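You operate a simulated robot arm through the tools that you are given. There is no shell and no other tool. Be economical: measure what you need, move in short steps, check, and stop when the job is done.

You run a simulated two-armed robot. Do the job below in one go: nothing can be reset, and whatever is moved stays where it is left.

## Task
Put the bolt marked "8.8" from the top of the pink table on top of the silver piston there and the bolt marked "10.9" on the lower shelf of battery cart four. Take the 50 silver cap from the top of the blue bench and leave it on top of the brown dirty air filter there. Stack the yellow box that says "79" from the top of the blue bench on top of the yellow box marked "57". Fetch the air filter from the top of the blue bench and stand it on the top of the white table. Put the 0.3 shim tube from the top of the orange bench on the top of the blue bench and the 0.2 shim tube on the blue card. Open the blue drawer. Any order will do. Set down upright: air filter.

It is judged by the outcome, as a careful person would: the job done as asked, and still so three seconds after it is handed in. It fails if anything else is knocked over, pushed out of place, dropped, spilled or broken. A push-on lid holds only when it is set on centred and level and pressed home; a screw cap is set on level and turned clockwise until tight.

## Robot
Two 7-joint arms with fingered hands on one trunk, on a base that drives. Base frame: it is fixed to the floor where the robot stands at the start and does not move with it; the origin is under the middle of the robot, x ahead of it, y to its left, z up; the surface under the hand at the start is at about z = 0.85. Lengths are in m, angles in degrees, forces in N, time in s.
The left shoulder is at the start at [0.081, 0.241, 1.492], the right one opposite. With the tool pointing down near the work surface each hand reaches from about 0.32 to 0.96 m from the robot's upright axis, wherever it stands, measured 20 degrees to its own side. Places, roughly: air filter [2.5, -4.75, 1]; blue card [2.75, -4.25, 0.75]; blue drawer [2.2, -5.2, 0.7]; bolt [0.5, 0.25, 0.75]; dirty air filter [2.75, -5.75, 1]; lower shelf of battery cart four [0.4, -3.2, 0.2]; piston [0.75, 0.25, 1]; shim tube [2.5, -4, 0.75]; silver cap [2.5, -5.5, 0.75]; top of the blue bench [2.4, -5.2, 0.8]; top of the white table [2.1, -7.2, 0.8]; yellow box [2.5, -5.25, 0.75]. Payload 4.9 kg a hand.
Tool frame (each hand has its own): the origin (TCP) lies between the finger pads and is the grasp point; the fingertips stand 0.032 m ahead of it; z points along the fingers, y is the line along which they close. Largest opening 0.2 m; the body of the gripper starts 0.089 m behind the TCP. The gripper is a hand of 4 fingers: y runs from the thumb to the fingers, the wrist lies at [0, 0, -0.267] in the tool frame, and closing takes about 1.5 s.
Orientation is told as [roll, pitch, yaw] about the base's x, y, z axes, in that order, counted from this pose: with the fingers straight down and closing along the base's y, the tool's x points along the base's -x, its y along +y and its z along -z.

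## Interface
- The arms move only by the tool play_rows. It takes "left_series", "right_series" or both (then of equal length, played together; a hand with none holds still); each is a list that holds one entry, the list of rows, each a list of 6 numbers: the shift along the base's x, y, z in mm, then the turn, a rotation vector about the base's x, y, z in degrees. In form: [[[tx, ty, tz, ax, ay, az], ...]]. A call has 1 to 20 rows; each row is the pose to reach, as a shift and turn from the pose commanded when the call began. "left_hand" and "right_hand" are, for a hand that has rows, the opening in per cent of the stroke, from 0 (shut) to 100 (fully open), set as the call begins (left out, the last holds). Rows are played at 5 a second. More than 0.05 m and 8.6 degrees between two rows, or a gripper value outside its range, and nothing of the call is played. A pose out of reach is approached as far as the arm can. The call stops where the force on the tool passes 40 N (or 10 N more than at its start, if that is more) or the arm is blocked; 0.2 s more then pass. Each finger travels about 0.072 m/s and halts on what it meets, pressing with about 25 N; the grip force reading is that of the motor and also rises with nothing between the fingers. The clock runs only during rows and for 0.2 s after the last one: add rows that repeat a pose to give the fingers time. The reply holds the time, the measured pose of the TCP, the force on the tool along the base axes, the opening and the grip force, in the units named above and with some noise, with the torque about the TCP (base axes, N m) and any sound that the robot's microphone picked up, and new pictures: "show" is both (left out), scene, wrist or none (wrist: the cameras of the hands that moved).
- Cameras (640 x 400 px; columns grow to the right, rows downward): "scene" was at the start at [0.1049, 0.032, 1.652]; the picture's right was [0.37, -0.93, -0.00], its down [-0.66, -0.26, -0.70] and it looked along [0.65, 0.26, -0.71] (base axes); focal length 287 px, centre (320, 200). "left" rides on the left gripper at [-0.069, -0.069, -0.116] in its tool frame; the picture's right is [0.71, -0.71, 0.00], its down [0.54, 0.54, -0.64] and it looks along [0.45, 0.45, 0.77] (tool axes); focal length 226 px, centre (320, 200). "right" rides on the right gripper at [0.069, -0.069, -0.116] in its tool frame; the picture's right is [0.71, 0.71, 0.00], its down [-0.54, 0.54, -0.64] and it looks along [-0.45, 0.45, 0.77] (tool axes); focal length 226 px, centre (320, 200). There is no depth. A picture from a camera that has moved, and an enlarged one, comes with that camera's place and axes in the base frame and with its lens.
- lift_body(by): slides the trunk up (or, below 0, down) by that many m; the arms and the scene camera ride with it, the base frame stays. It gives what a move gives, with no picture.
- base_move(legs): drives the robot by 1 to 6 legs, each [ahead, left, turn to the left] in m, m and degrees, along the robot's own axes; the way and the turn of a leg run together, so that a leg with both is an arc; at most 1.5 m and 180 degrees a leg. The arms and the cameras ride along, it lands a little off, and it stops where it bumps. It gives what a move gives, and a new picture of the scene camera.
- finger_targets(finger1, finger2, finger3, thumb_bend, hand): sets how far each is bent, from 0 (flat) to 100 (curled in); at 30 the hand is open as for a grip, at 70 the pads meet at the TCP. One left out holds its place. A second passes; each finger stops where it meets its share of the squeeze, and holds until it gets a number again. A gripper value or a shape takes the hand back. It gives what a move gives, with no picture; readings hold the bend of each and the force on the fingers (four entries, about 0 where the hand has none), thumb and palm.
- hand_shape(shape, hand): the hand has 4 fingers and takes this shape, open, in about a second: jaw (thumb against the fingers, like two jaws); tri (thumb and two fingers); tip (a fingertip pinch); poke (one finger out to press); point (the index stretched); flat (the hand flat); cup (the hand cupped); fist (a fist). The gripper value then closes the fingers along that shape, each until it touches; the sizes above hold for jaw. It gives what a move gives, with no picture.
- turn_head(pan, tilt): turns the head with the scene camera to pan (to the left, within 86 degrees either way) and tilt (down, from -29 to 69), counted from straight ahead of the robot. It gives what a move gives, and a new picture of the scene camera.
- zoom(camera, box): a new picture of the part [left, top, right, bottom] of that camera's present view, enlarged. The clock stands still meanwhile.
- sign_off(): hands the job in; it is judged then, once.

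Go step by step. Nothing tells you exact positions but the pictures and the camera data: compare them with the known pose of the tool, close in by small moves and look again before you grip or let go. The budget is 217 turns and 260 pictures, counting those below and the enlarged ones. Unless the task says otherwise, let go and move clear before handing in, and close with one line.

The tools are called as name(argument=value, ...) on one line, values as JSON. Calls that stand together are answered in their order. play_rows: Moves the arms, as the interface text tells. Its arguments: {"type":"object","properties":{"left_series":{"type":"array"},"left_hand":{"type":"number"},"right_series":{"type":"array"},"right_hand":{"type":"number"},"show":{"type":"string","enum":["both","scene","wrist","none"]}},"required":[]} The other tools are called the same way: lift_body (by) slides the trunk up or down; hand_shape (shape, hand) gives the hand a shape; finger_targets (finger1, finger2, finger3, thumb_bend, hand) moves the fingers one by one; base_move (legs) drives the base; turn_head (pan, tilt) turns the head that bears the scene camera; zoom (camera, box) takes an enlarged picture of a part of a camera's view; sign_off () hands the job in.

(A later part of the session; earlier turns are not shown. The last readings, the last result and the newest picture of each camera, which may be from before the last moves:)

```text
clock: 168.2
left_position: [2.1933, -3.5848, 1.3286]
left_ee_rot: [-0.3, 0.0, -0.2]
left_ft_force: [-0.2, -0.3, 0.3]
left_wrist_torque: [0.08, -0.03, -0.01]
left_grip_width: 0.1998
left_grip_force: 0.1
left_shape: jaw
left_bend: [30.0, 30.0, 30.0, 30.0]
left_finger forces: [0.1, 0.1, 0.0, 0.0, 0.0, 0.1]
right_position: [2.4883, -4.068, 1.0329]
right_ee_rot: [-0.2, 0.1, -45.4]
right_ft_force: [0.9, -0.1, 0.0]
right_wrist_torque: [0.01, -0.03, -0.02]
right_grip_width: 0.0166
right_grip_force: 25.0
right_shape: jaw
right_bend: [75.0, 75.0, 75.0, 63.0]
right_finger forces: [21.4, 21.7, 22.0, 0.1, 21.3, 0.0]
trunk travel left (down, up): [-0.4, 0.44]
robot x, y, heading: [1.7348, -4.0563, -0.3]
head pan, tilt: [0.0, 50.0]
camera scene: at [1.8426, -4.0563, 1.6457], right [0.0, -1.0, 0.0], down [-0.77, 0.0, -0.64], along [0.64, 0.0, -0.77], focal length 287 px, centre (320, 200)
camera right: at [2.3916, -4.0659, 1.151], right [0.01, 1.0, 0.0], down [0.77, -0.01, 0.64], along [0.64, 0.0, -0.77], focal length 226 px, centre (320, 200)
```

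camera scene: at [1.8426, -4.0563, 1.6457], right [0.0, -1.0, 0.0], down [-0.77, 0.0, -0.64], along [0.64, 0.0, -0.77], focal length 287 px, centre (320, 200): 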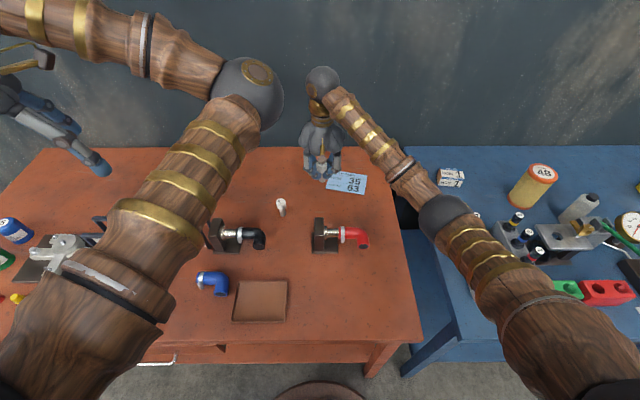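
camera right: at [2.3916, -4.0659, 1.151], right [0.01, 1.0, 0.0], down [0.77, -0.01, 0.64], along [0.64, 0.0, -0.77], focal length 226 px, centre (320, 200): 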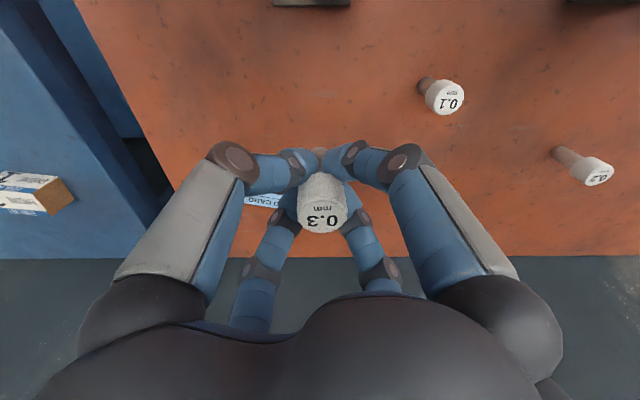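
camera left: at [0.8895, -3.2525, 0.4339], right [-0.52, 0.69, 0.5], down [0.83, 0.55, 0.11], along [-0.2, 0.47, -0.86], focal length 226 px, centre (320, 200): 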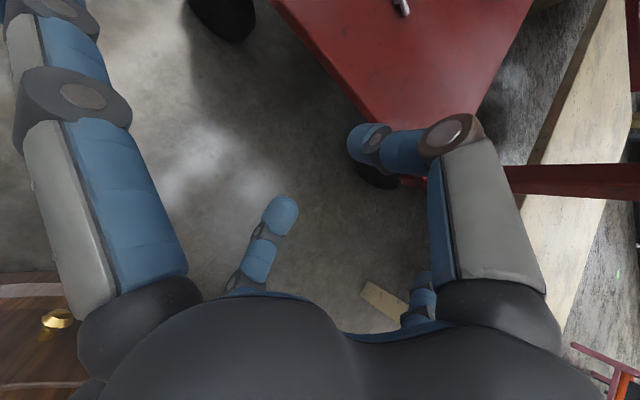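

The 0.3 tube is held. I'll carry it to the free front-left corner of the blue bench at about (2.11, -4.49).

play_rows(right_series=[[[0, 0, 45, 0, 0, 0], [-30, -34, 60, 0, 0, 0], [-62, -68, 60, 0, 0, 0], [-94, -104, 60, 0, 0, 0], [-126, -140, 60, 0, 0, 0], [-158, -176, 60, 0, 0, 0], [-190, -212, 60, 0, 0, 0], [-222, -248, 60, 0, 0, 0], [-254, -284, 60, 0, 0, 0], [-286, -320, 60, 0, 0, 0], [-318, -356, 60, 0, 0, 0], [-350, -392, 60, 0, 0, 0], [-378, -422, 60, 0, 0, 0], [-378, -422, 20, 0, 0, 0], [-378, -422, -20, 0, 0, 0], [-378, -422, -60, 0, 0, 0]]])

```text
clock: 171.6
left_position: [2.1921, -3.5826, 1.3295]
left_ee_rot: [-0.3, 0.1, -0.2]
left_ft_force: [0.2, 0.4, 0.8]
left_wrist_torque: [0.0, 0.06, 0.02]
left_grip_width: 0.2
left_grip_force: 0.0
left_shape: jaw
left_bend: [30.0, 30.0, 30.0, 30.0]
left_finger forces: [0.0, 0.0, 0.0, 0.1, 0.0, 0.0]
right_position: [2.1088, -4.4895, 0.973]
right_ee_rot: [0.0, 0.1, -45.5]
right_ft_force: [0.5, -0.7, -1.0]
right_wrist_torque: [0.0, -0.01, 0.02]
right_grip_width: 0.0168
right_grip_force: 24.8
right_shape: jaw
right_bend: [75.0, 75.0, 75.0, 63.0]
right_finger forces: [21.0, 22.0, 22.0, 0.1, 22.2, 0.0]
trunk travel left (down, up): [-0.4, 0.44]
robot x, y, heading: [1.7366, -4.0579, -0.3]
head pan, tilt: [0.0, 50.0]
camera scene: at [1.8417, -4.0551, 1.646], right [0.0, -1.0, 0.0], down [-0.77, 0.0, -0.64], along [0.64, 0.0, -0.77], focal length 287 px, centre (320, 200)
camera right: at [2.0119, -4.4883, 1.0914], right [0.01, 1.0, 0.0], down [0.77, -0.01, 0.64], along [0.64, 0.0, -0.77], focal length 226 px, centre (320, 200)
```

scene: 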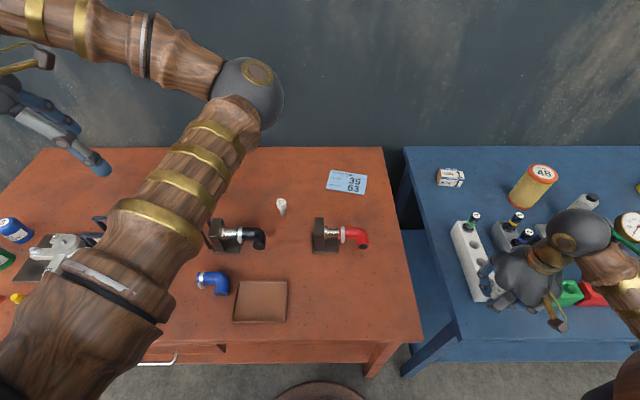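
right: 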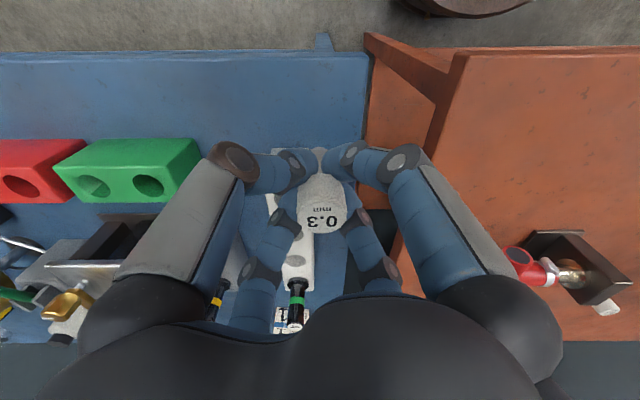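

play_rows(right_series=[[[-26, 5, 0, 0, 0, 0], [-26, 5, -40, 0, 0, 0], [-26, 5, -75, 0, 0, 0], [-26, 5, -82, 0, 0, 0], [-26, 5, -85, 0, 0, 0], [-26, 5, -88, 0, 0, 0], [-26, 5, -91, 0, 0, 0]]], show="wrist")

zoom(camera="scene", box=[410, 220, 570, 360])

```text
clock: 173.2
left_position: [2.192, -3.5828, 1.3283]
left_ee_rot: [-0.4, 0.2, -0.2]
left_ft_force: [-0.4, 0.4, 0.4]
left_wrist_torque: [0.02, -0.03, 0.0]
left_grip_width: 0.2002
left_grip_force: 0.1
left_shape: jaw
left_bend: [30.0, 30.0, 30.0, 30.0]
left_finger forces: [0.0, 0.0, 0.1, 0.0, 0.0, 0.1]
right_position: [2.0839, -4.4835, 0.8817]
right_ee_rot: [-0.1, 0.2, -45.4]
right_ft_force: [-0.7, -0.3, -0.9]
right_wrist_torque: [0.0, 0.02, -0.01]
right_grip_width: 0.0168
right_grip_force: 24.6
right_shape: jaw
right_bend: [75.0, 75.0, 75.0, 63.0]
right_finger forces: [21.0, 21.9, 22.0, 0.1, 22.2, 0.0]
trunk travel left (down, up): [-0.4, 0.44]
robot x, y, heading: [1.7358, -4.0573, -0.2]
head pan, tilt: [0.0, 50.0]
camera right: at [1.9868, -4.4822, 0.9994], right [0.01, 1.0, 0.0], down [0.77, -0.01, 0.64], along [0.64, 0.0, -0.77], focal length 226 px, centre (320, 200)
```

right: 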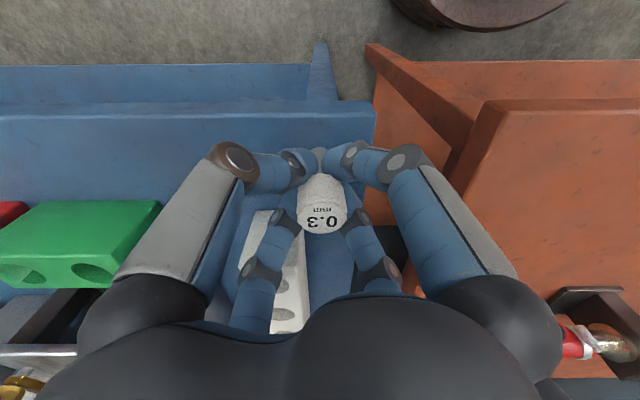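

```text
2.86 times, centred on (490, 290) of scene
camera zoom: at [1.8421, -4.0547, 1.6459], right [0.0, -1.0, 0.0], down [-0.77, 0.0, -0.64], along [0.64, 0.0, -0.77], focal length 820 px, centre (-166, -57)
```

zoom: 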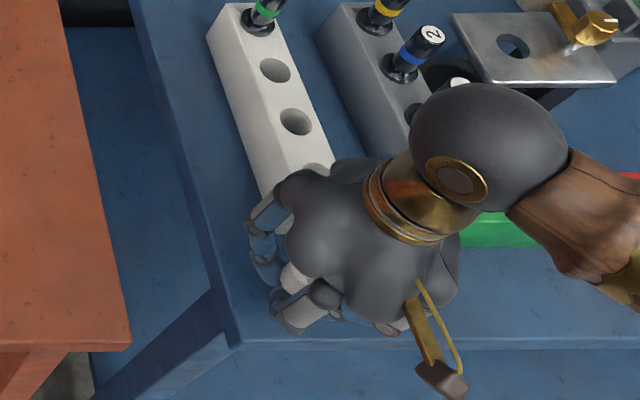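

play_rows(right_series=[[[6, 0, 0, 0, 0, 0], [6, 0, -4, 0, 0, 0], [6, 0, -8, 0, 0, 0], [6, 0, -12, 0, 0, 0], [6, 0, -16, 0, 0, 0], [6, 0, -20, 0, 0, 0]]], show="none")

```text
clock: 174.1
left_position: [2.1917, -3.5828, 1.3295]
left_ee_rot: [-0.4, 0.2, -0.4]
left_ft_force: [0.3, -0.1, 1.0]
left_wrist_torque: [0.03, 0.05, 0.0]
left_grip_width: 0.1999
left_grip_force: 0.1
left_shape: jaw
left_bend: [30.0, 30.0, 30.0, 30.0]
left_finger forces: [0.0, 0.1, 0.0, 0.0, 0.0, 0.1]
right_position: [2.09, -4.4839, 0.8766]
right_ee_rot: [0.1, -0.4, -45.5]
right_ft_force: [-8.1, -0.1, 34.6]
right_wrist_torque: [0.05, 0.1, -0.04]
right_grip_width: 0.018
right_grip_force: 25.3
right_shape: jaw
right_bend: [76.0, 76.0, 76.0, 63.0]
right_finger forces: [29.2, 27.1, 27.2, 0.0, 31.5, 0.0]
trunk travel left (down, up): [-0.4, 0.44]
robot x, y, heading: [1.7348, -4.0563, -0.2]
head pan, tilt: [0.0, 50.0]
stopped in row 4 (right hand): the force on the tool passed its limit at 45 N (the readings are from after the stop); the commanded pose is now the measured one
```

play_rows(right_series=[[[0, 0, 2, 0, 0, 0]]], show="none")

play_rows(right_series=[[[0, 0, 0, 0, 0, 0], [0, 0, 0, 0, 0, 0], [0, 0, 0, 0, 0, 0], [0, 0, 0, 0, 0, 0]]], right_hand=27, show="wrist")

```text
clock: 174.5
left_position: [2.1916, -3.5823, 1.3284]
left_ee_rot: [-0.4, 0.2, -0.2]
left_ft_force: [0.0, -0.1, -0.3]
left_wrist_torque: [0.02, 0.0, -0.02]
left_grip_width: 0.2
left_grip_force: 0.0
left_shape: jaw
left_bend: [30.0, 30.0, 30.0, 30.0]
left_finger forces: [0.0, 0.1, 0.0, 0.0, 0.1, 0.1]
right_position: [2.0903, -4.4844, 0.8762]
right_ee_rot: [0.0, -0.3, -45.5]
right_ft_force: [-4.6, 2.2, 26.6]
right_wrist_torque: [0.09, 0.06, 0.0]
right_grip_width: 0.0179
right_grip_force: 24.8
right_shape: jaw
right_bend: [76.0, 76.0, 76.0, 63.0]
right_finger forces: [28.2, 27.1, 27.1, 0.0, 29.5, 0.1]
trunk travel left (down, up): [-0.4, 0.44]
robot x, y, heading: [1.7346, -4.0579, -0.3]
head pan, tilt: [0.0, 50.0]
```

```text
clock: 175.5
left_position: [2.1937, -3.5836, 1.3282]
left_ee_rot: [-0.3, 0.1, -0.2]
left_ft_force: [-1.0, 0.1, 0.3]
left_wrist_torque: [0.01, 0.02, -0.02]
left_grip_width: 0.2
left_grip_force: 0.1
left_shape: jaw
left_bend: [30.0, 30.0, 30.0, 30.0]
left_finger forces: [0.1, 0.0, 0.0, 0.0, 0.0, 0.0]
right_position: [2.0906, -4.4849, 0.8749]
right_ee_rot: [0.0, -0.1, -45.5]
right_ft_force: [0.4, 0.4, -0.5]
right_wrist_torque: [0.04, 0.04, -0.01]
right_grip_width: 0.0536
right_grip_force: 0.0
right_shape: jaw
right_bend: [50.0, 50.0, 50.0, 49.0]
right_finger forces: [0.0, 0.0, 0.1, 0.1, 0.0, 0.0]
trunk travel left (down, up): [-0.4, 0.44]
robot x, y, heading: [1.7373, -4.0559, -0.2]
head pan, tilt: [0.0, 50.0]
camera right: at [1.9936, -4.4826, 0.9929], right [0.01, 1.0, 0.0], down [0.76, -0.01, 0.64], along [0.64, -0.01, -0.76], focal length 226 px, centre (320, 200)
```

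right: 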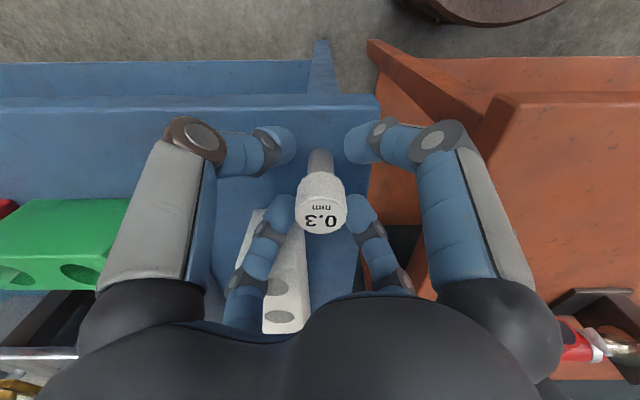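

play_rows(right_series=[[[0, 0, 10, 0, 0, 0], [0, 0, 25, 0, 0, 0], [0, 0, 45, 0, 0, 0], [0, 0, 80, 0, 0, 0], [0, 0, 125, 0, 0, 0], [0, 0, 170, 0, 0, 0], [0, 0, 215, 0, 0, 0], [0, 0, 260, 0, 0, 0]]], show="both")

```text
clock: 177.3
left_position: [2.1932, -3.5835, 1.3278]
left_ee_rot: [-0.3, 0.1, -0.3]
left_ft_force: [-0.4, -0.3, 0.4]
left_wrist_torque: [-0.02, -0.03, 0.01]
left_grip_width: 0.2002
left_grip_force: 0.1
left_shape: jaw
left_bend: [30.0, 30.0, 30.0, 30.0]
left_finger forces: [0.0, 0.0, 0.1, 0.0, 0.0, 0.0]
right_position: [2.0904, -4.4844, 1.1373]
right_ee_rot: [0.0, -0.3, -45.5]
right_ft_force: [0.1, 0.0, 0.7]
right_wrist_torque: [0.02, 0.0, -0.01]
right_grip_width: 0.0538
right_grip_force: 0.0
right_shape: jaw
right_bend: [50.0, 50.0, 50.0, 49.0]
right_finger forces: [0.1, 0.1, 0.0, 0.0, 0.0, 0.1]
trunk travel left (down, up): [-0.4, 0.44]
robot x, y, heading: [1.738, -4.0557, -0.3]
head pan, tilt: [0.0, 50.0]
camera scene: at [1.8425, -4.0544, 1.6458], right [-0.01, -1.0, 0.0], down [-0.77, 0.0, -0.64], along [0.64, 0.0, -0.77], focal length 287 px, centre (320, 200)
camera right: at [1.9931, -4.4826, 1.2544], right [0.01, 1.0, 0.0], down [0.76, -0.01, 0.64], along [0.64, -0.01, -0.76], focal length 226 px, centre (320, 200)
```

scene: 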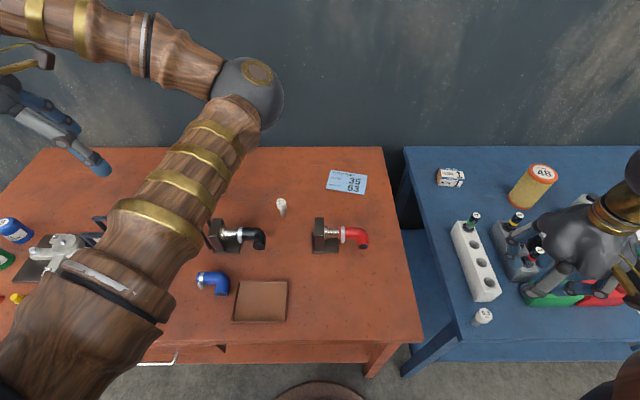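
right: 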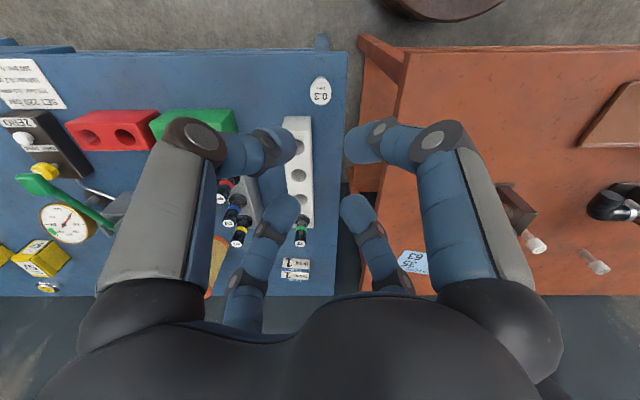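

The 0.3 tube stands on the blue bench. Next the 0.2 tube at about (2.57, -3.69): I'll strafe left and use the left hand.

base_move(legs=[[0, 0.2, 0]])

play_rows(left_series=[[[35, -30, 0, 0, 0, 0], [70, -60, 0, 0, 0, 0], [105, -90, 0, 0, 0, 0], [140, -120, -10, 0, 0, 0], [175, -150, -20, 0, 0, 0], [210, -180, -30, 0, 0, 0], [245, -210, -40, 0, 0, 0], [280, -240, -60, 0, 0, 0], [315, -270, -80, 0, 0, 0], [345, -290, -110, 0, 0, 0], [370, -300, -150, 0, 0, 0], [370, -300, -200, 0, 0, 0]]], left_hand=32)

```text
clock: 178.9
left_position: [2.194, -3.3924, 1.3301]
left_ee_rot: [-0.1, 0.1, -0.1]
left_ft_force: [0.5, -0.9, -0.7]
left_wrist_torque: [0.06, -0.01, 0.02]
left_grip_width: 0.2002
left_grip_force: 0.1
left_shape: jaw
left_bend: [30.0, 30.0, 30.0, 30.0]
left_finger forces: [0.0, 0.0, 0.1, 0.0, 0.0, 0.1]
right_position: [2.0931, -4.2929, 1.1346]
right_ee_rot: [0.0, -0.1, -45.4]
right_ft_force: [0.0, -0.9, 0.4]
right_wrist_torque: [0.04, -0.02, -0.01]
right_grip_width: 0.0534
right_grip_force: 0.1
right_shape: jaw
right_bend: [50.0, 50.0, 50.0, 49.0]
right_finger forces: [0.0, 0.0, 0.0, 0.0, 0.0, 0.0]
trunk travel left (down, up): [-0.4, 0.44]
robot x, y, heading: [1.7382, -3.8637, -0.2]
head pan, tilt: [0.0, 50.0]
camera scene: at [1.8432, -3.8639, 1.6458], right [0.0, -1.0, 0.0], down [-0.77, 0.0, -0.64], along [0.64, 0.0, -0.77], focal length 287 px, centre (320, 200)
```

scene: 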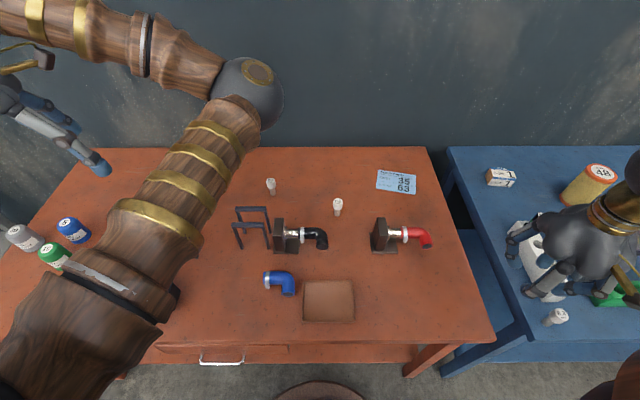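

```text
refused: row 8 steps farther than a row can; nothing moved
```

play_rows(left_series=[[[34, -27, 0, 0, 0, 4], [68, -54, 0, 0, 0, 8], [102, -81, -5, 0, 0, 12], [136, -108, -10, 0, 0, 16], [170, -135, -15, 0, 0, 20], [204, -162, -20, 0, 0, 24], [238, -189, -25, 0, 0, 28], [272, -216, -35, 0, 0, 32], [306, -243, -45, 0, 0, 36], [338, -268, -60, 0, 0, 40], [364, -290, -90, 0, 0, 45], [364, -290, -138, 0, 0, 45], [364, -290, -186, 0, 0, 45], [364, -290, -234, 0, 0, 45], [364, -290, -282, 0, 0, 45], [364, -290, -330, 0, 0, 45]]], left_hand=32)

```text
clock: 182.3
left_position: [2.5601, -3.6772, 0.9973]
left_ee_rot: [-0.3, 0.3, 44.9]
left_ft_force: [-0.8, -0.1, -1.2]
left_wrist_torque: [-0.01, 0.02, 0.04]
left_grip_width: 0.0642
left_grip_force: 0.0
left_shape: jaw
left_bend: [47.0, 47.0, 47.0, 45.0]
left_finger forces: [0.0, 0.0, 0.0, 0.1, 0.0, 0.0]
right_position: [2.0932, -4.29, 1.1356]
right_ee_rot: [-0.1, -0.2, -45.3]
right_ft_force: [0.5, 0.2, -0.8]
right_wrist_torque: [-0.01, 0.0, 0.0]
right_grip_width: 0.0537
right_grip_force: 0.2
right_shape: jaw
right_bend: [50.0, 50.0, 50.0, 49.0]
right_finger forces: [0.0, 0.1, 0.1, 0.0, 0.0, 0.0]
trunk travel left (down, up): [-0.4, 0.44]
robot x, y, heading: [1.7384, -3.8629, -0.3]
head pan, tilt: [0.0, 50.0]
camera scene: at [1.8443, -3.8595, 1.6459], right [0.0, -1.0, 0.0], down [-0.77, 0.0, -0.64], along [0.64, 0.0, -0.77], focal length 287 px, centre (320, 200)
camera left: at [2.6561, -3.6759, 1.1158], right [0.0, -1.0, 0.01], down [-0.77, 0.01, 0.64], along [-0.64, 0.0, -0.77], focal length 226 px, centre (320, 200)
```

scene: 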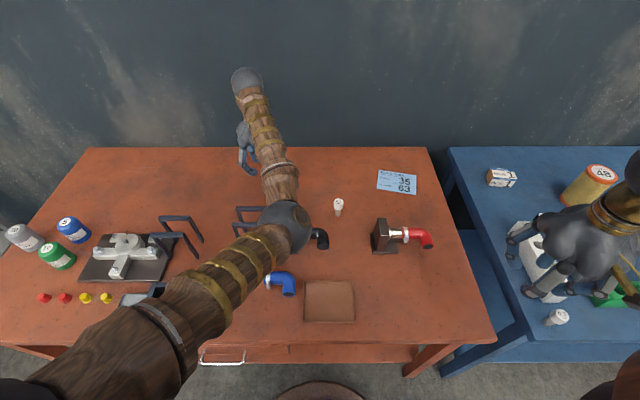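
left: 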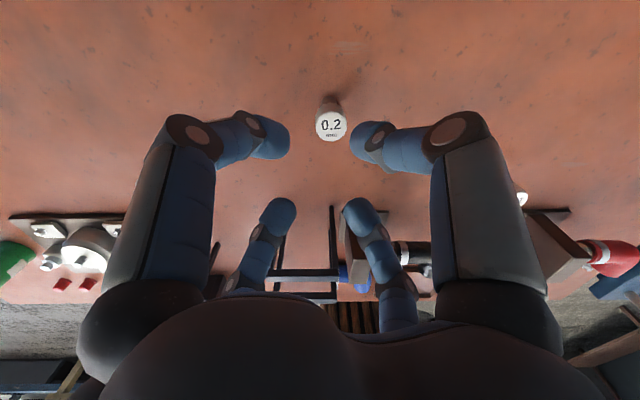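

play_rows(left_series=[[[6, -5, -15, 0, 0, 0], [11, -11, -30, 0, 0, 0], [11, -11, -50, 0, 0, 0]]], left_hand=32, show="wrist")

```text
clock: 183.1
left_position: [2.5695, -3.6892, 0.9477]
left_ee_rot: [-0.3, 0.1, 44.8]
left_ft_force: [0.0, 0.4, -0.2]
left_wrist_torque: [0.0, -0.03, -0.02]
left_grip_width: 0.0645
left_grip_force: 0.1
left_shape: jaw
left_bend: [47.0, 47.0, 47.0, 45.0]
left_finger forces: [0.1, 0.1, 0.0, 0.0, 0.0, 0.0]
right_position: [2.0915, -4.2897, 1.1361]
right_ee_rot: [0.0, -0.2, -45.4]
right_ft_force: [0.2, -0.2, -0.5]
right_wrist_torque: [0.03, 0.01, 0.0]
right_grip_width: 0.0538
right_grip_force: 0.0
right_shape: jaw
right_bend: [50.0, 50.0, 50.0, 49.0]
right_finger forces: [0.0, 0.0, 0.0, 0.0, 0.1, 0.0]
trunk travel left (down, up): [-0.4, 0.44]
robot x, y, heading: [1.7338, -3.8645, -0.2]
head pan, tilt: [0.0, 50.0]
camera left: at [2.6652, -3.6891, 1.0656], right [0.0, -1.0, 0.01], down [-0.77, 0.01, 0.64], along [-0.64, 0.0, -0.77], focal length 226 px, centre (320, 200)
```

left: 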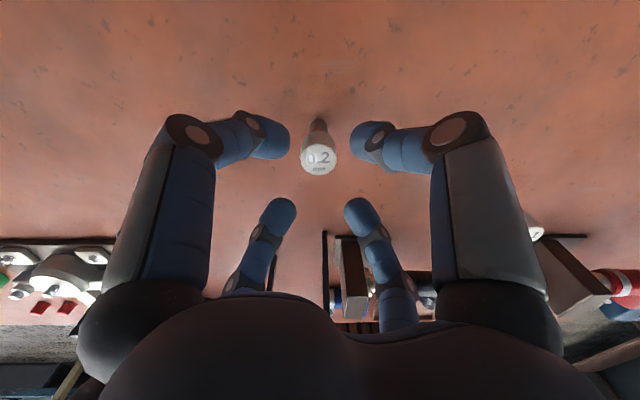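

play_rows(left_series=[[[0, 0, -30, 0, 0, 0], [0, 0, -55, 0, 0, 0], [0, 0, -66, 0, 0, 0]]], show="none")

play_rows(left_series=[[[0, 0, 0, 0, 0, 0], [0, 0, 0, 0, 0, 0], [0, 0, 0, 0, 0, 0], [0, 0, 0, 0, 0, 0], [0, 0, 0, 0, 0, 0], [0, 0, 0, 0, 0, 0]]], left_hand=0, show="none")

play_rows(left_series=[[[0, 0, 15, 0, 0, 0], [0, 0, 50, 0, 0, 0], [0, 0, 100, 0, 0, 0], [0, 0, 150, 0, 0, 0], [-20, -20, 190, 0, 0, 0]]], show="wrist")

```text
clock: 183.9
left_position: [2.5678, -3.6893, 0.8823]
left_ee_rot: [-0.3, 0.0, 44.9]
left_ft_force: [-0.2, 0.1, -1.1]
left_wrist_torque: [-0.01, 0.02, -0.05]
left_grip_width: 0.0644
left_grip_force: 0.1
left_shape: jaw
left_bend: [47.0, 47.0, 47.0, 45.0]
left_finger forces: [0.0, 0.1, 0.0, 0.0, 0.1, 0.0]
right_position: [2.0931, -4.2911, 1.1351]
right_ee_rot: [0.0, -0.2, -45.4]
right_ft_force: [0.7, 0.1, 0.1]
right_wrist_torque: [0.0, 0.04, -0.03]
right_grip_width: 0.054
right_grip_force: 0.0
right_shape: jaw
right_bend: [50.0, 50.0, 50.0, 49.0]
right_finger forces: [0.1, 0.0, 0.0, 0.0, 0.1, 0.1]
trunk travel left (down, up): [-0.4, 0.44]
robot x, y, heading: [1.7387, -3.8608, -0.1]
head pan, tilt: [0.0, 50.0]
```

```text
clock: 185.3
left_position: [2.5663, -3.6896, 0.8825]
left_ee_rot: [-0.3, 0.1, 44.8]
left_ft_force: [-0.4, 0.3, -0.9]
left_wrist_torque: [0.02, -0.01, 0.02]
left_grip_width: 0.0176
left_grip_force: 25.4
left_shape: jaw
left_bend: [75.0, 76.0, 75.0, 63.0]
left_finger forces: [21.8, 21.2, 21.7, 0.1, 20.9, 0.0]
right_position: [2.0927, -4.2907, 1.1364]
right_ee_rot: [0.0, -0.2, -45.4]
right_ft_force: [0.6, -0.2, 0.4]
right_wrist_torque: [0.0, 0.03, 0.02]
right_grip_width: 0.0535
right_grip_force: 0.0
right_shape: jaw
right_bend: [50.0, 50.0, 50.0, 49.0]
right_finger forces: [0.0, 0.1, 0.0, 0.0, 0.1, 0.0]
trunk travel left (down, up): [-0.4, 0.44]
robot x, y, heading: [1.7363, -3.8603, -0.0]
head pan, tilt: [0.0, 50.0]
```

```text
clock: 186.5
left_position: [2.5458, -3.7132, 1.0726]
left_ee_rot: [-0.2, 0.0, 44.8]
left_ft_force: [-1.3, -0.3, -0.6]
left_wrist_torque: [-0.02, -0.02, -0.02]
left_grip_width: 0.0175
left_grip_force: 25.1
left_shape: jaw
left_bend: [75.0, 76.0, 75.0, 63.0]
left_finger forces: [21.7, 21.4, 21.6, 0.0, 21.4, 0.0]
right_position: [2.0908, -4.2934, 1.1356]
right_ee_rot: [0.3, -0.2, -45.4]
right_ft_force: [0.2, -0.8, -0.5]
right_wrist_torque: [0.04, -0.01, 0.0]
right_grip_width: 0.0535
right_grip_force: 0.1
right_shape: jaw
right_bend: [50.0, 50.0, 50.0, 49.0]
right_finger forces: [0.0, 0.0, 0.0, 0.1, 0.0, 0.1]
trunk travel left (down, up): [-0.4, 0.44]
robot x, y, heading: [1.7346, -3.8609, -0.2]
head pan, tilt: [0.0, 50.0]
camera left: at [2.6419, -3.7136, 1.1907], right [0.0, -1.0, 0.0], down [-0.77, 0.0, 0.64], along [-0.64, 0.0, -0.77], focal length 226 px, centre (320, 200)
```

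left: 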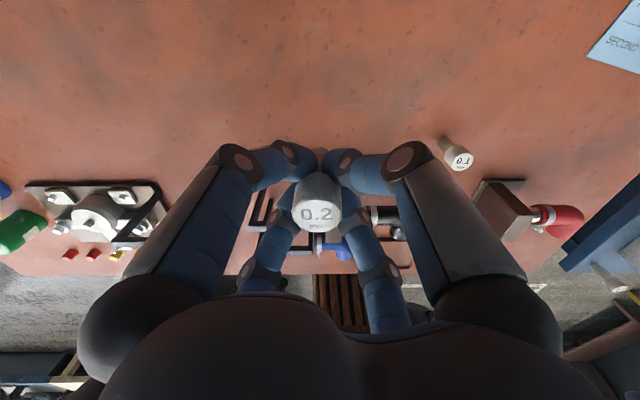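

base_move(legs=[[0, -0.46, 0]])

play_rows(left_series=[[[20, 0, 0, 0, 0, 0], [40, 0, 0, 0, 0, 0], [60, 0, -20, 0, 0, 0], [75, 0, -40, 0, 0, 0]]], show="wrist")

```text
clock: 189.3
left_position: [2.5452, -4.1621, 1.0722]
left_ee_rot: [-0.3, 0.2, 45.1]
left_ft_force: [0.6, -0.3, -1.0]
left_wrist_torque: [-0.01, 0.02, 0.01]
left_grip_width: 0.0174
left_grip_force: 25.1
left_shape: jaw
left_bend: [75.0, 76.0, 75.0, 63.0]
left_finger forces: [21.9, 21.5, 21.7, 0.1, 21.5, 0.1]
right_position: [2.0944, -4.7435, 1.1381]
right_ee_rot: [-0.1, -0.1, -45.0]
right_ft_force: [-0.3, 0.5, -0.5]
right_wrist_torque: [-0.01, 0.0, -0.04]
right_grip_width: 0.0536
right_grip_force: 0.0
right_shape: jaw
right_bend: [50.0, 50.0, 50.0, 49.0]
right_finger forces: [0.0, 0.0, 0.0, 0.1, 0.1, 0.0]
trunk travel left (down, up): [-0.4, 0.44]
robot x, y, heading: [1.7388, -4.3196, -0.1]
head pan, tilt: [0.0, 50.0]
camera scene: at [1.843, -4.315, 1.6458], right [0.0, -1.0, 0.0], down [-0.77, 0.0, -0.64], along [0.64, 0.0, -0.77], focal length 287 px, centre (320, 200)
```

scene: 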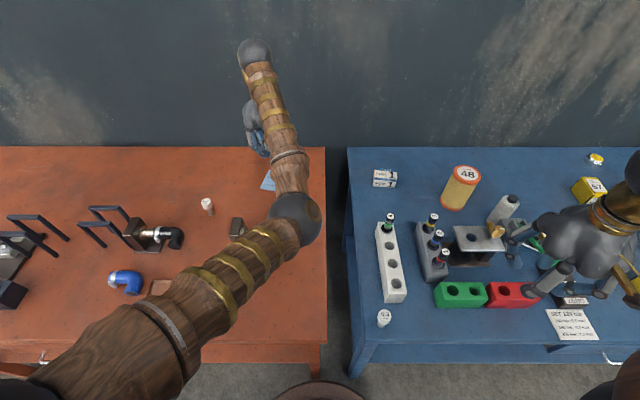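

```text
clock: 190.3
left_position: [2.6224, -4.1614, 1.0309]
left_ee_rot: [-0.3, 0.2, 45.2]
left_ft_force: [0.5, -0.4, -0.5]
left_wrist_torque: [0.01, 0.01, -0.01]
left_grip_width: 0.0174
left_grip_force: 25.0
left_shape: jaw
left_bend: [75.0, 76.0, 75.0, 63.0]
left_finger forces: [21.8, 21.5, 21.7, 0.0, 21.6, 0.1]
right_position: [2.0961, -4.7443, 1.1358]
right_ee_rot: [-0.1, -0.1, -45.1]
right_ft_force: [-0.2, 0.2, -0.1]
right_wrist_torque: [-0.01, 0.0, -0.02]
right_grip_width: 0.0537
right_grip_force: 0.0
right_shape: jaw
right_bend: [50.0, 50.0, 50.0, 49.0]
right_finger forces: [0.1, 0.0, 0.1, 0.1, 0.0, 0.0]
trunk travel left (down, up): [-0.4, 0.44]
robot x, y, heading: [1.7356, -4.3212, 0.1]
head pan, tilt: [0.0, 50.0]
camera left: at [2.7185, -4.1614, 1.1493], right [0.0, -1.0, 0.01], down [-0.77, 0.0, 0.64], along [-0.64, -0.01, -0.77], focal length 226 px, centre (320, 200)
```

left: 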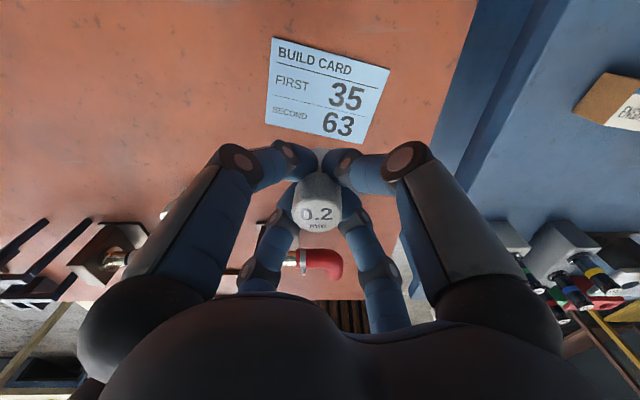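

play_rows(left_series=[[[15, -11, 0, 0, 0, 0], [15, -11, -45, 0, 0, 0], [15, -11, -90, 0, 0, 0], [15, -11, -130, 0, 0, 0], [15, -11, -140, 0, 0, 0], [15, -11, -144, 0, 0, 0], [15, -11, -147, 0, 0, 0]]], show="wrist")

```text
clock: 191.9
left_position: [2.6375, -4.1737, 0.8836]
left_ee_rot: [-0.3, 0.1, 45.1]
left_ft_force: [-0.8, -0.1, 0.3]
left_wrist_torque: [0.01, 0.04, 0.0]
left_grip_width: 0.0175
left_grip_force: 25.2
left_shape: jaw
left_bend: [75.0, 76.0, 75.0, 63.0]
left_finger forces: [21.9, 21.5, 21.6, 0.0, 21.5, 0.1]
right_position: [2.0944, -4.7449, 1.1356]
right_ee_rot: [0.0, -0.2, -45.1]
right_ft_force: [-0.9, -0.2, -0.1]
right_wrist_torque: [-0.02, 0.0, 0.0]
right_grip_width: 0.0536
right_grip_force: 0.1
right_shape: jaw
right_bend: [50.0, 50.0, 50.0, 49.0]
right_finger forces: [0.0, 0.1, 0.0, 0.0, 0.0, 0.0]
trunk travel left (down, up): [-0.4, 0.44]
robot x, y, heading: [1.7371, -4.3172, 0.0]
head pan, tilt: [0.0, 50.0]
camera left: at [2.7341, -4.1736, 1.0012], right [0.0, -1.0, 0.01], down [-0.77, 0.0, 0.64], along [-0.64, -0.01, -0.77], focal length 226 px, centre (320, 200)
```

left: 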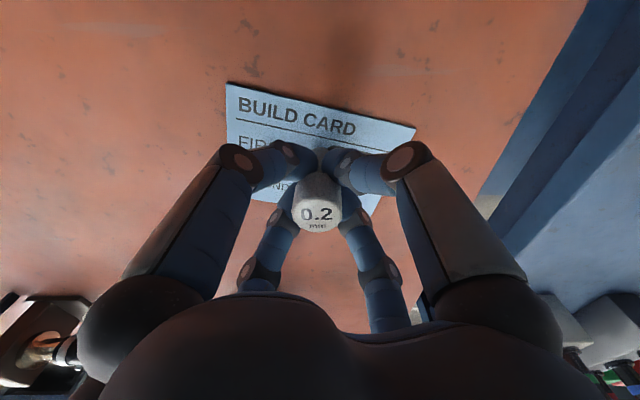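

play_rows(left_series=[[[0, 0, -2, 0, 0, 0], [0, 0, -4, 0, 0, 0]]], show="none")

```text
clock: 192.5
left_position: [2.6367, -4.1752, 0.8809]
left_ee_rot: [-0.4, 0.1, 45.1]
left_ft_force: [0.7, -1.5, 3.8]
left_wrist_torque: [-0.01, 0.0, -0.01]
left_grip_width: 0.018
left_grip_force: 25.1
left_shape: jaw
left_bend: [75.0, 76.0, 75.0, 63.0]
left_finger forces: [22.4, 21.8, 22.1, 0.0, 22.6, 0.0]
right_position: [2.0923, -4.7444, 1.1368]
right_ee_rot: [0.1, -0.2, -45.1]
right_ft_force: [-0.2, -0.8, 0.8]
right_wrist_torque: [0.02, -0.01, -0.01]
right_grip_width: 0.0539
right_grip_force: 0.0
right_shape: jaw
right_bend: [50.0, 50.0, 50.0, 49.0]
right_finger forces: [0.0, 0.0, 0.0, 0.0, 0.0, 0.1]
trunk travel left (down, up): [-0.4, 0.44]
robot x, y, heading: [1.7344, -4.3167, 0.2]
head pan, tilt: [0.0, 50.0]
```

Light contact. Open and rise.

play_rows(left_series=[[[0, 0, 0, 0, 0, 0], [0, 0, 0, 0, 0, 0], [0, 0, 0, 0, 0, 0], [0, 0, 0, 0, 0, 0]]], left_hand=28, show="none")

play_rows(left_series=[[[0, 0, 10, 0, 0, 0], [0, 0, 25, 0, 0, 0], [0, 0, 45, 0, 0, 0], [0, 0, 80, 0, 0, 0], [0, 0, 125, 0, 0, 0], [0, 0, 170, 0, 0, 0], [0, 0, 215, 0, 0, 0], [0, 0, 260, 0, 0, 0]]], show="wrist")

```text
clock: 193.5
left_position: [2.6374, -4.1738, 0.8798]
left_ee_rot: [-0.2, 0.1, 45.1]
left_ft_force: [0.1, 0.2, 0.1]
left_wrist_torque: [0.03, 0.04, -0.01]
left_grip_width: 0.0555
left_grip_force: 0.0
left_shape: jaw
left_bend: [49.0, 49.0, 49.0, 48.0]
left_finger forces: [0.0, 0.1, 0.0, 0.1, 0.0, 0.1]
right_position: [2.0947, -4.7446, 1.1355]
right_ee_rot: [0.0, -0.2, -45.2]
right_ft_force: [-0.3, -0.7, 0.1]
right_wrist_torque: [0.01, 0.02, 0.0]
right_grip_width: 0.0538
right_grip_force: 0.1
right_shape: jaw
right_bend: [50.0, 50.0, 50.0, 49.0]
right_finger forces: [0.0, 0.1, 0.1, 0.0, 0.1, 0.1]
trunk travel left (down, up): [-0.4, 0.44]
robot x, y, heading: [1.7366, -4.3185, 0.3]
head pan, tilt: [0.0, 50.0]
```

```text
clock: 195.3
left_position: [2.6371, -4.1748, 1.1418]
left_ee_rot: [-0.4, 0.1, 45.2]
left_ft_force: [0.0, -0.4, -0.5]
left_wrist_torque: [0.03, 0.01, 0.03]
left_grip_width: 0.0558
left_grip_force: 0.0
left_shape: jaw
left_bend: [49.0, 49.0, 49.0, 48.0]
left_finger forces: [0.0, 0.0, 0.1, 0.1, 0.0, 0.2]
right_position: [2.0944, -4.7455, 1.1367]
right_ee_rot: [0.0, -0.1, -45.0]
right_ft_force: [0.4, 0.4, 0.7]
right_wrist_torque: [-0.02, -0.04, -0.01]
right_grip_width: 0.0538
right_grip_force: 0.1
right_shape: jaw
right_bend: [50.0, 50.0, 50.0, 49.0]
right_finger forces: [0.0, 0.1, 0.1, 0.0, 0.0, 0.1]
trunk travel left (down, up): [-0.4, 0.44]
robot x, y, heading: [1.738, -4.3148, 0.0]
head pan, tilt: [0.0, 50.0]
camera left: at [2.7335, -4.1742, 1.2598], right [0.0, -1.0, 0.0], down [-0.77, 0.0, 0.64], along [-0.64, -0.01, -0.77], focal length 226 px, centre (320, 200)
```

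left: 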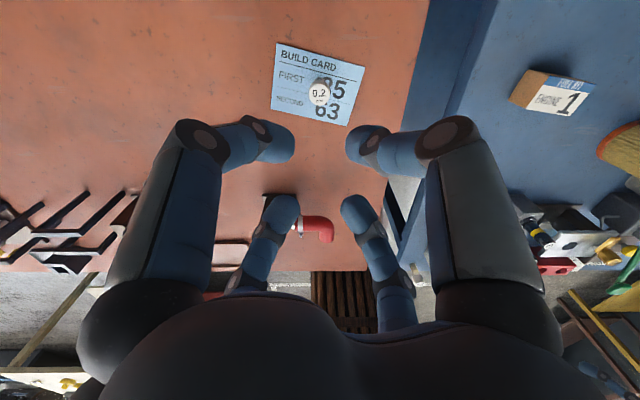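

The 0.2 tube stands on the card. I'll pull the left hand back and strafe along to the blue bench.

play_rows(left_series=[[[-40, 0, 20, 0, 0, 0], [-85, 5, 30, 0, 0, 0], [-130, 10, 40, 0, 0, -5], [-175, 15, 50, 0, 0, -10], [-220, 20, 60, 0, 0, -15], [-265, 25, 70, 0, 0, -20], [-310, 30, 80, 0, 0, -25], [-355, 35, 90, 0, 0, -30], [-400, 40, 100, 0, 0, -35], [-445, 45, 100, 0, 0, -40], [-490, 50, 100, 0, 0, -45]]], show="none")

play_rows(right_series=[[[0, 0, 40, 0, 0, 7.5], [0, 0, 80, 0, 0, 15], [0, 0, 120, 0, 0, 22.5], [0, 0, 130, 0, 0, 30], [0, 0, 130, 0, 0, 37.5], [0, 0, 130, 0, 0, 45]]], show="none")

base_move(legs=[[-0.15, 0, 0], [0, -0.9, 0]])

```text
clock: 197.7
left_position: [2.1438, -4.1246, 1.2407]
left_ee_rot: [-0.4, 0.1, -0.1]
left_ft_force: [-0.1, 0.2, 0.2]
left_wrist_torque: [0.04, -0.02, 0.0]
left_grip_width: 0.0559
left_grip_force: 0.1
left_shape: jaw
left_bend: [49.0, 49.0, 49.0, 48.0]
left_finger forces: [0.0, 0.0, 0.0, 0.1, 0.1, 0.0]
right_position: [2.0924, -4.7449, 1.137]
right_ee_rot: [0.1, -0.3, -45.1]
right_ft_force: [-0.1, 1.0, 0.0]
right_wrist_torque: [0.01, 0.0, 0.01]
right_grip_width: 0.0536
right_grip_force: 0.0
right_shape: jaw
right_bend: [50.0, 50.0, 50.0, 49.0]
right_finger forces: [0.0, 0.1, 0.0, 0.1, 0.1, 0.0]
trunk travel left (down, up): [-0.4, 0.44]
robot x, y, heading: [1.7364, -4.3179, 0.1]
head pan, tilt: [0.0, 50.0]
```

```text
clock: 199.1
left_position: [2.1464, -4.1233, 1.2391]
left_ee_rot: [-0.4, 0.1, 0.1]
left_ft_force: [0.4, -0.1, 0.5]
left_wrist_torque: [0.0, 0.0, 0.02]
left_grip_width: 0.0559
left_grip_force: 0.1
left_shape: jaw
left_bend: [49.0, 49.0, 49.0, 48.0]
left_finger forces: [0.1, 0.0, 0.0, 0.0, 0.0, 0.0]
right_position: [2.0948, -4.7447, 1.2661]
right_ee_rot: [-0.1, -0.1, 0.0]
right_ft_force: [0.0, 0.4, -0.4]
right_wrist_torque: [0.01, 0.01, -0.03]
right_grip_width: 0.0535
right_grip_force: 0.1
right_shape: jaw
right_bend: [50.0, 50.0, 50.0, 49.0]
right_finger forces: [0.1, 0.1, 0.1, 0.0, 0.0, 0.1]
trunk travel left (down, up): [-0.4, 0.44]
robot x, y, heading: [1.737, -4.3178, 0.3]
head pan, tilt: [0.0, 50.0]
```

```text
clock: 204.8
left_position: [1.9946, -5.0352, 1.2395]
left_ee_rot: [-0.3, 0.1, 0.0]
left_ft_force: [0.1, 0.6, 0.0]
left_wrist_torque: [0.0, 0.01, 0.0]
left_grip_width: 0.056
left_grip_force: 0.1
left_shape: jaw
left_bend: [49.0, 49.0, 49.0, 48.0]
left_finger forces: [0.0, 0.0, 0.0, 0.0, 0.1, 0.0]
right_position: [1.9427, -5.6553, 1.2662]
right_ee_rot: [0.0, -0.2, -0.3]
right_ft_force: [-0.6, 0.9, -0.4]
right_wrist_torque: [-0.02, 0.02, -0.01]
right_grip_width: 0.0536
right_grip_force: 0.2
right_shape: jaw
right_bend: [50.0, 50.0, 50.0, 49.0]
right_finger forces: [0.0, 0.0, 0.0, 0.1, 0.0, 0.0]
trunk travel left (down, up): [-0.4, 0.44]
robot x, y, heading: [1.5856, -5.2302, -0.1]
head pan, tilt: [0.0, 50.0]
camera scene: at [1.6915, -5.227, 1.6459], right [0.0, -1.0, 0.0], down [-0.77, 0.0, -0.64], along [0.64, 0.0, -0.77], focal length 287 px, centre (320, 200)
```

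scene: 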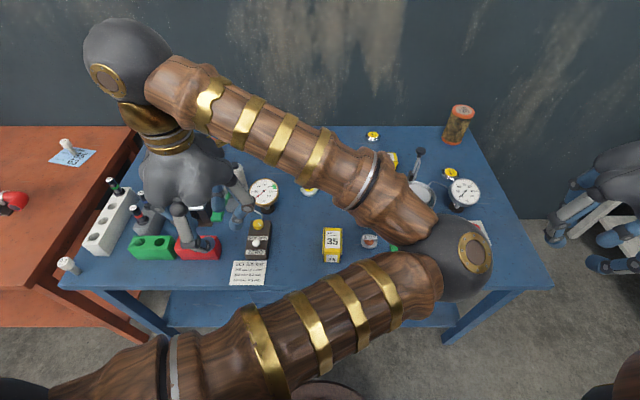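

play_rows(left_series=[[[0, 45, 10, 0, 0, 0], [0, 90, 20, 0, 0, 0], [0, 135, 30, 0, 0, 0], [0, 180, 40, 0, 0, 0], [0, 225, 50, 0, 0, 0], [0, 270, 60, 0, 0, 0], [0, 315, 70, 0, 0, 0], [0, 350, 80, 0, 0, 0]]], show="scene")

```text
clock: 206.6
left_position: [1.9936, -4.6843, 1.3197]
left_ee_rot: [-0.4, 0.0, 0.3]
left_ft_force: [0.0, -0.5, -0.2]
left_wrist_torque: [-0.01, 0.03, -0.02]
left_grip_width: 0.0559
left_grip_force: 0.1
left_shape: jaw
left_bend: [49.0, 49.0, 49.0, 48.0]
left_finger forces: [0.1, 0.1, 0.2, 0.0, 0.0, 0.1]
right_position: [1.9425, -5.6537, 1.2659]
right_ee_rot: [0.1, -0.2, -0.2]
right_ft_force: [-0.5, 0.9, 0.0]
right_wrist_torque: [-0.01, -0.06, 0.0]
right_grip_width: 0.0539
right_grip_force: 0.1
right_shape: jaw
right_bend: [50.0, 50.0, 50.0, 49.0]
right_finger forces: [0.0, 0.1, 0.1, 0.1, 0.0, 0.0]
trunk travel left (down, up): [-0.4, 0.44]
robot x, y, heading: [1.5859, -5.2313, 0.0]
head pan, tilt: [0.0, 50.0]
camera scene: at [1.6912, -5.2256, 1.6458], right [0.0, -1.0, 0.0], down [-0.77, 0.0, -0.64], along [0.64, 0.0, -0.77], focal length 287 px, centre (320, 200)
```

scene: 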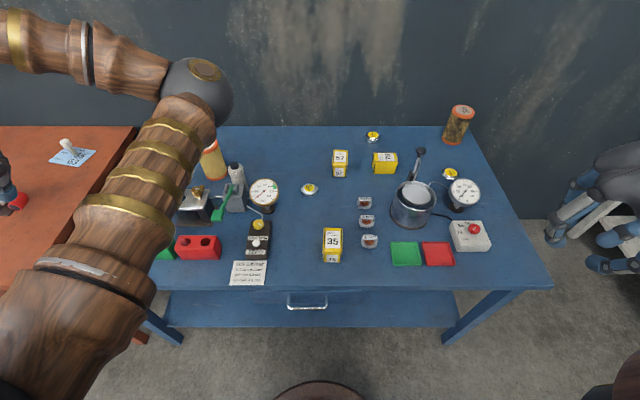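

Now the bench is in clear view. I'll enlarge the boxes and caps to read them.

zoom(camera="scene", box=[290, 110, 410, 185])

zoom(camera="scene", box=[390, 90, 510, 165])

zoom(camera="scene", box=[290, 175, 490, 300])

zoom(camera="scene", box=[400, 150, 520, 225])

```text
5.33 times, centred on (350, 148) of scene
camera zoom: at [1.6912, -5.2256, 1.6458], right [0.0, -1.0, 0.0], down [-0.77, 0.0, -0.64], along [0.64, 0.0, -0.77], focal length 1531 px, centre (160, 480)
```

zoom: 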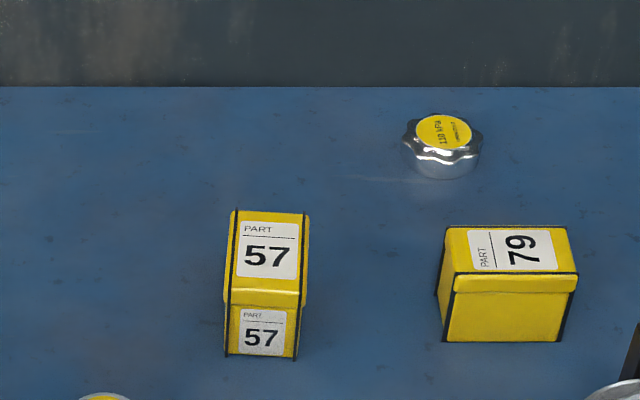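

```text
5.33 times, centred on (450, 128) of scene
camera zoom: at [1.6912, -5.2256, 1.6458], right [0.0, -1.0, 0.0], down [-0.77, 0.0, -0.64], along [0.64, 0.0, -0.77], focal length 1531 px, centre (-373, 587)
```

zoom: 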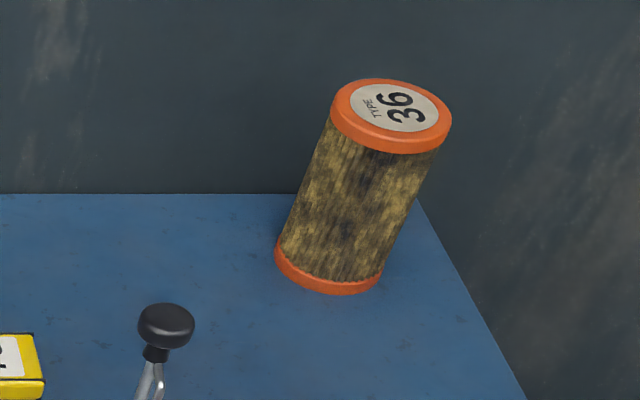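

```text
3.20 times, centred on (390, 238) of scene
camera zoom: at [1.6912, -5.2256, 1.6458], right [0.0, -1.0, 0.0], down [-0.77, 0.0, -0.64], along [0.64, 0.0, -0.77], focal length 918 px, centre (96, 80)
```

zoom: 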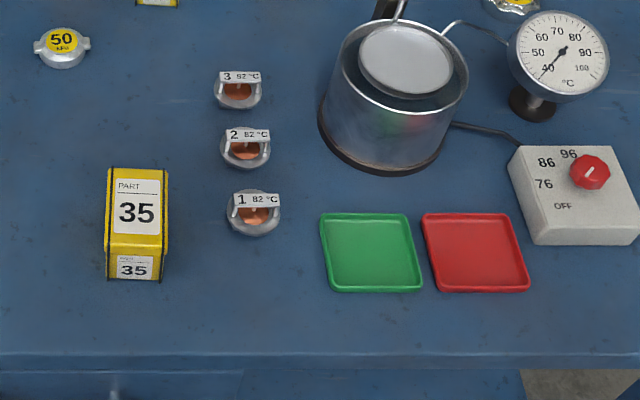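

```text
5.33 times, centred on (460, 188) of scene
camera zoom: at [1.6912, -5.2256, 1.6458], right [0.0, -1.0, 0.0], down [-0.77, 0.0, -0.64], along [0.64, 0.0, -0.77], focal length 1531 px, centre (-427, 267)
```

zoom: 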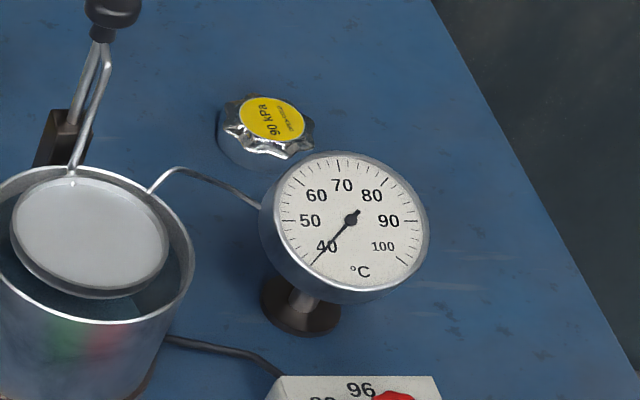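

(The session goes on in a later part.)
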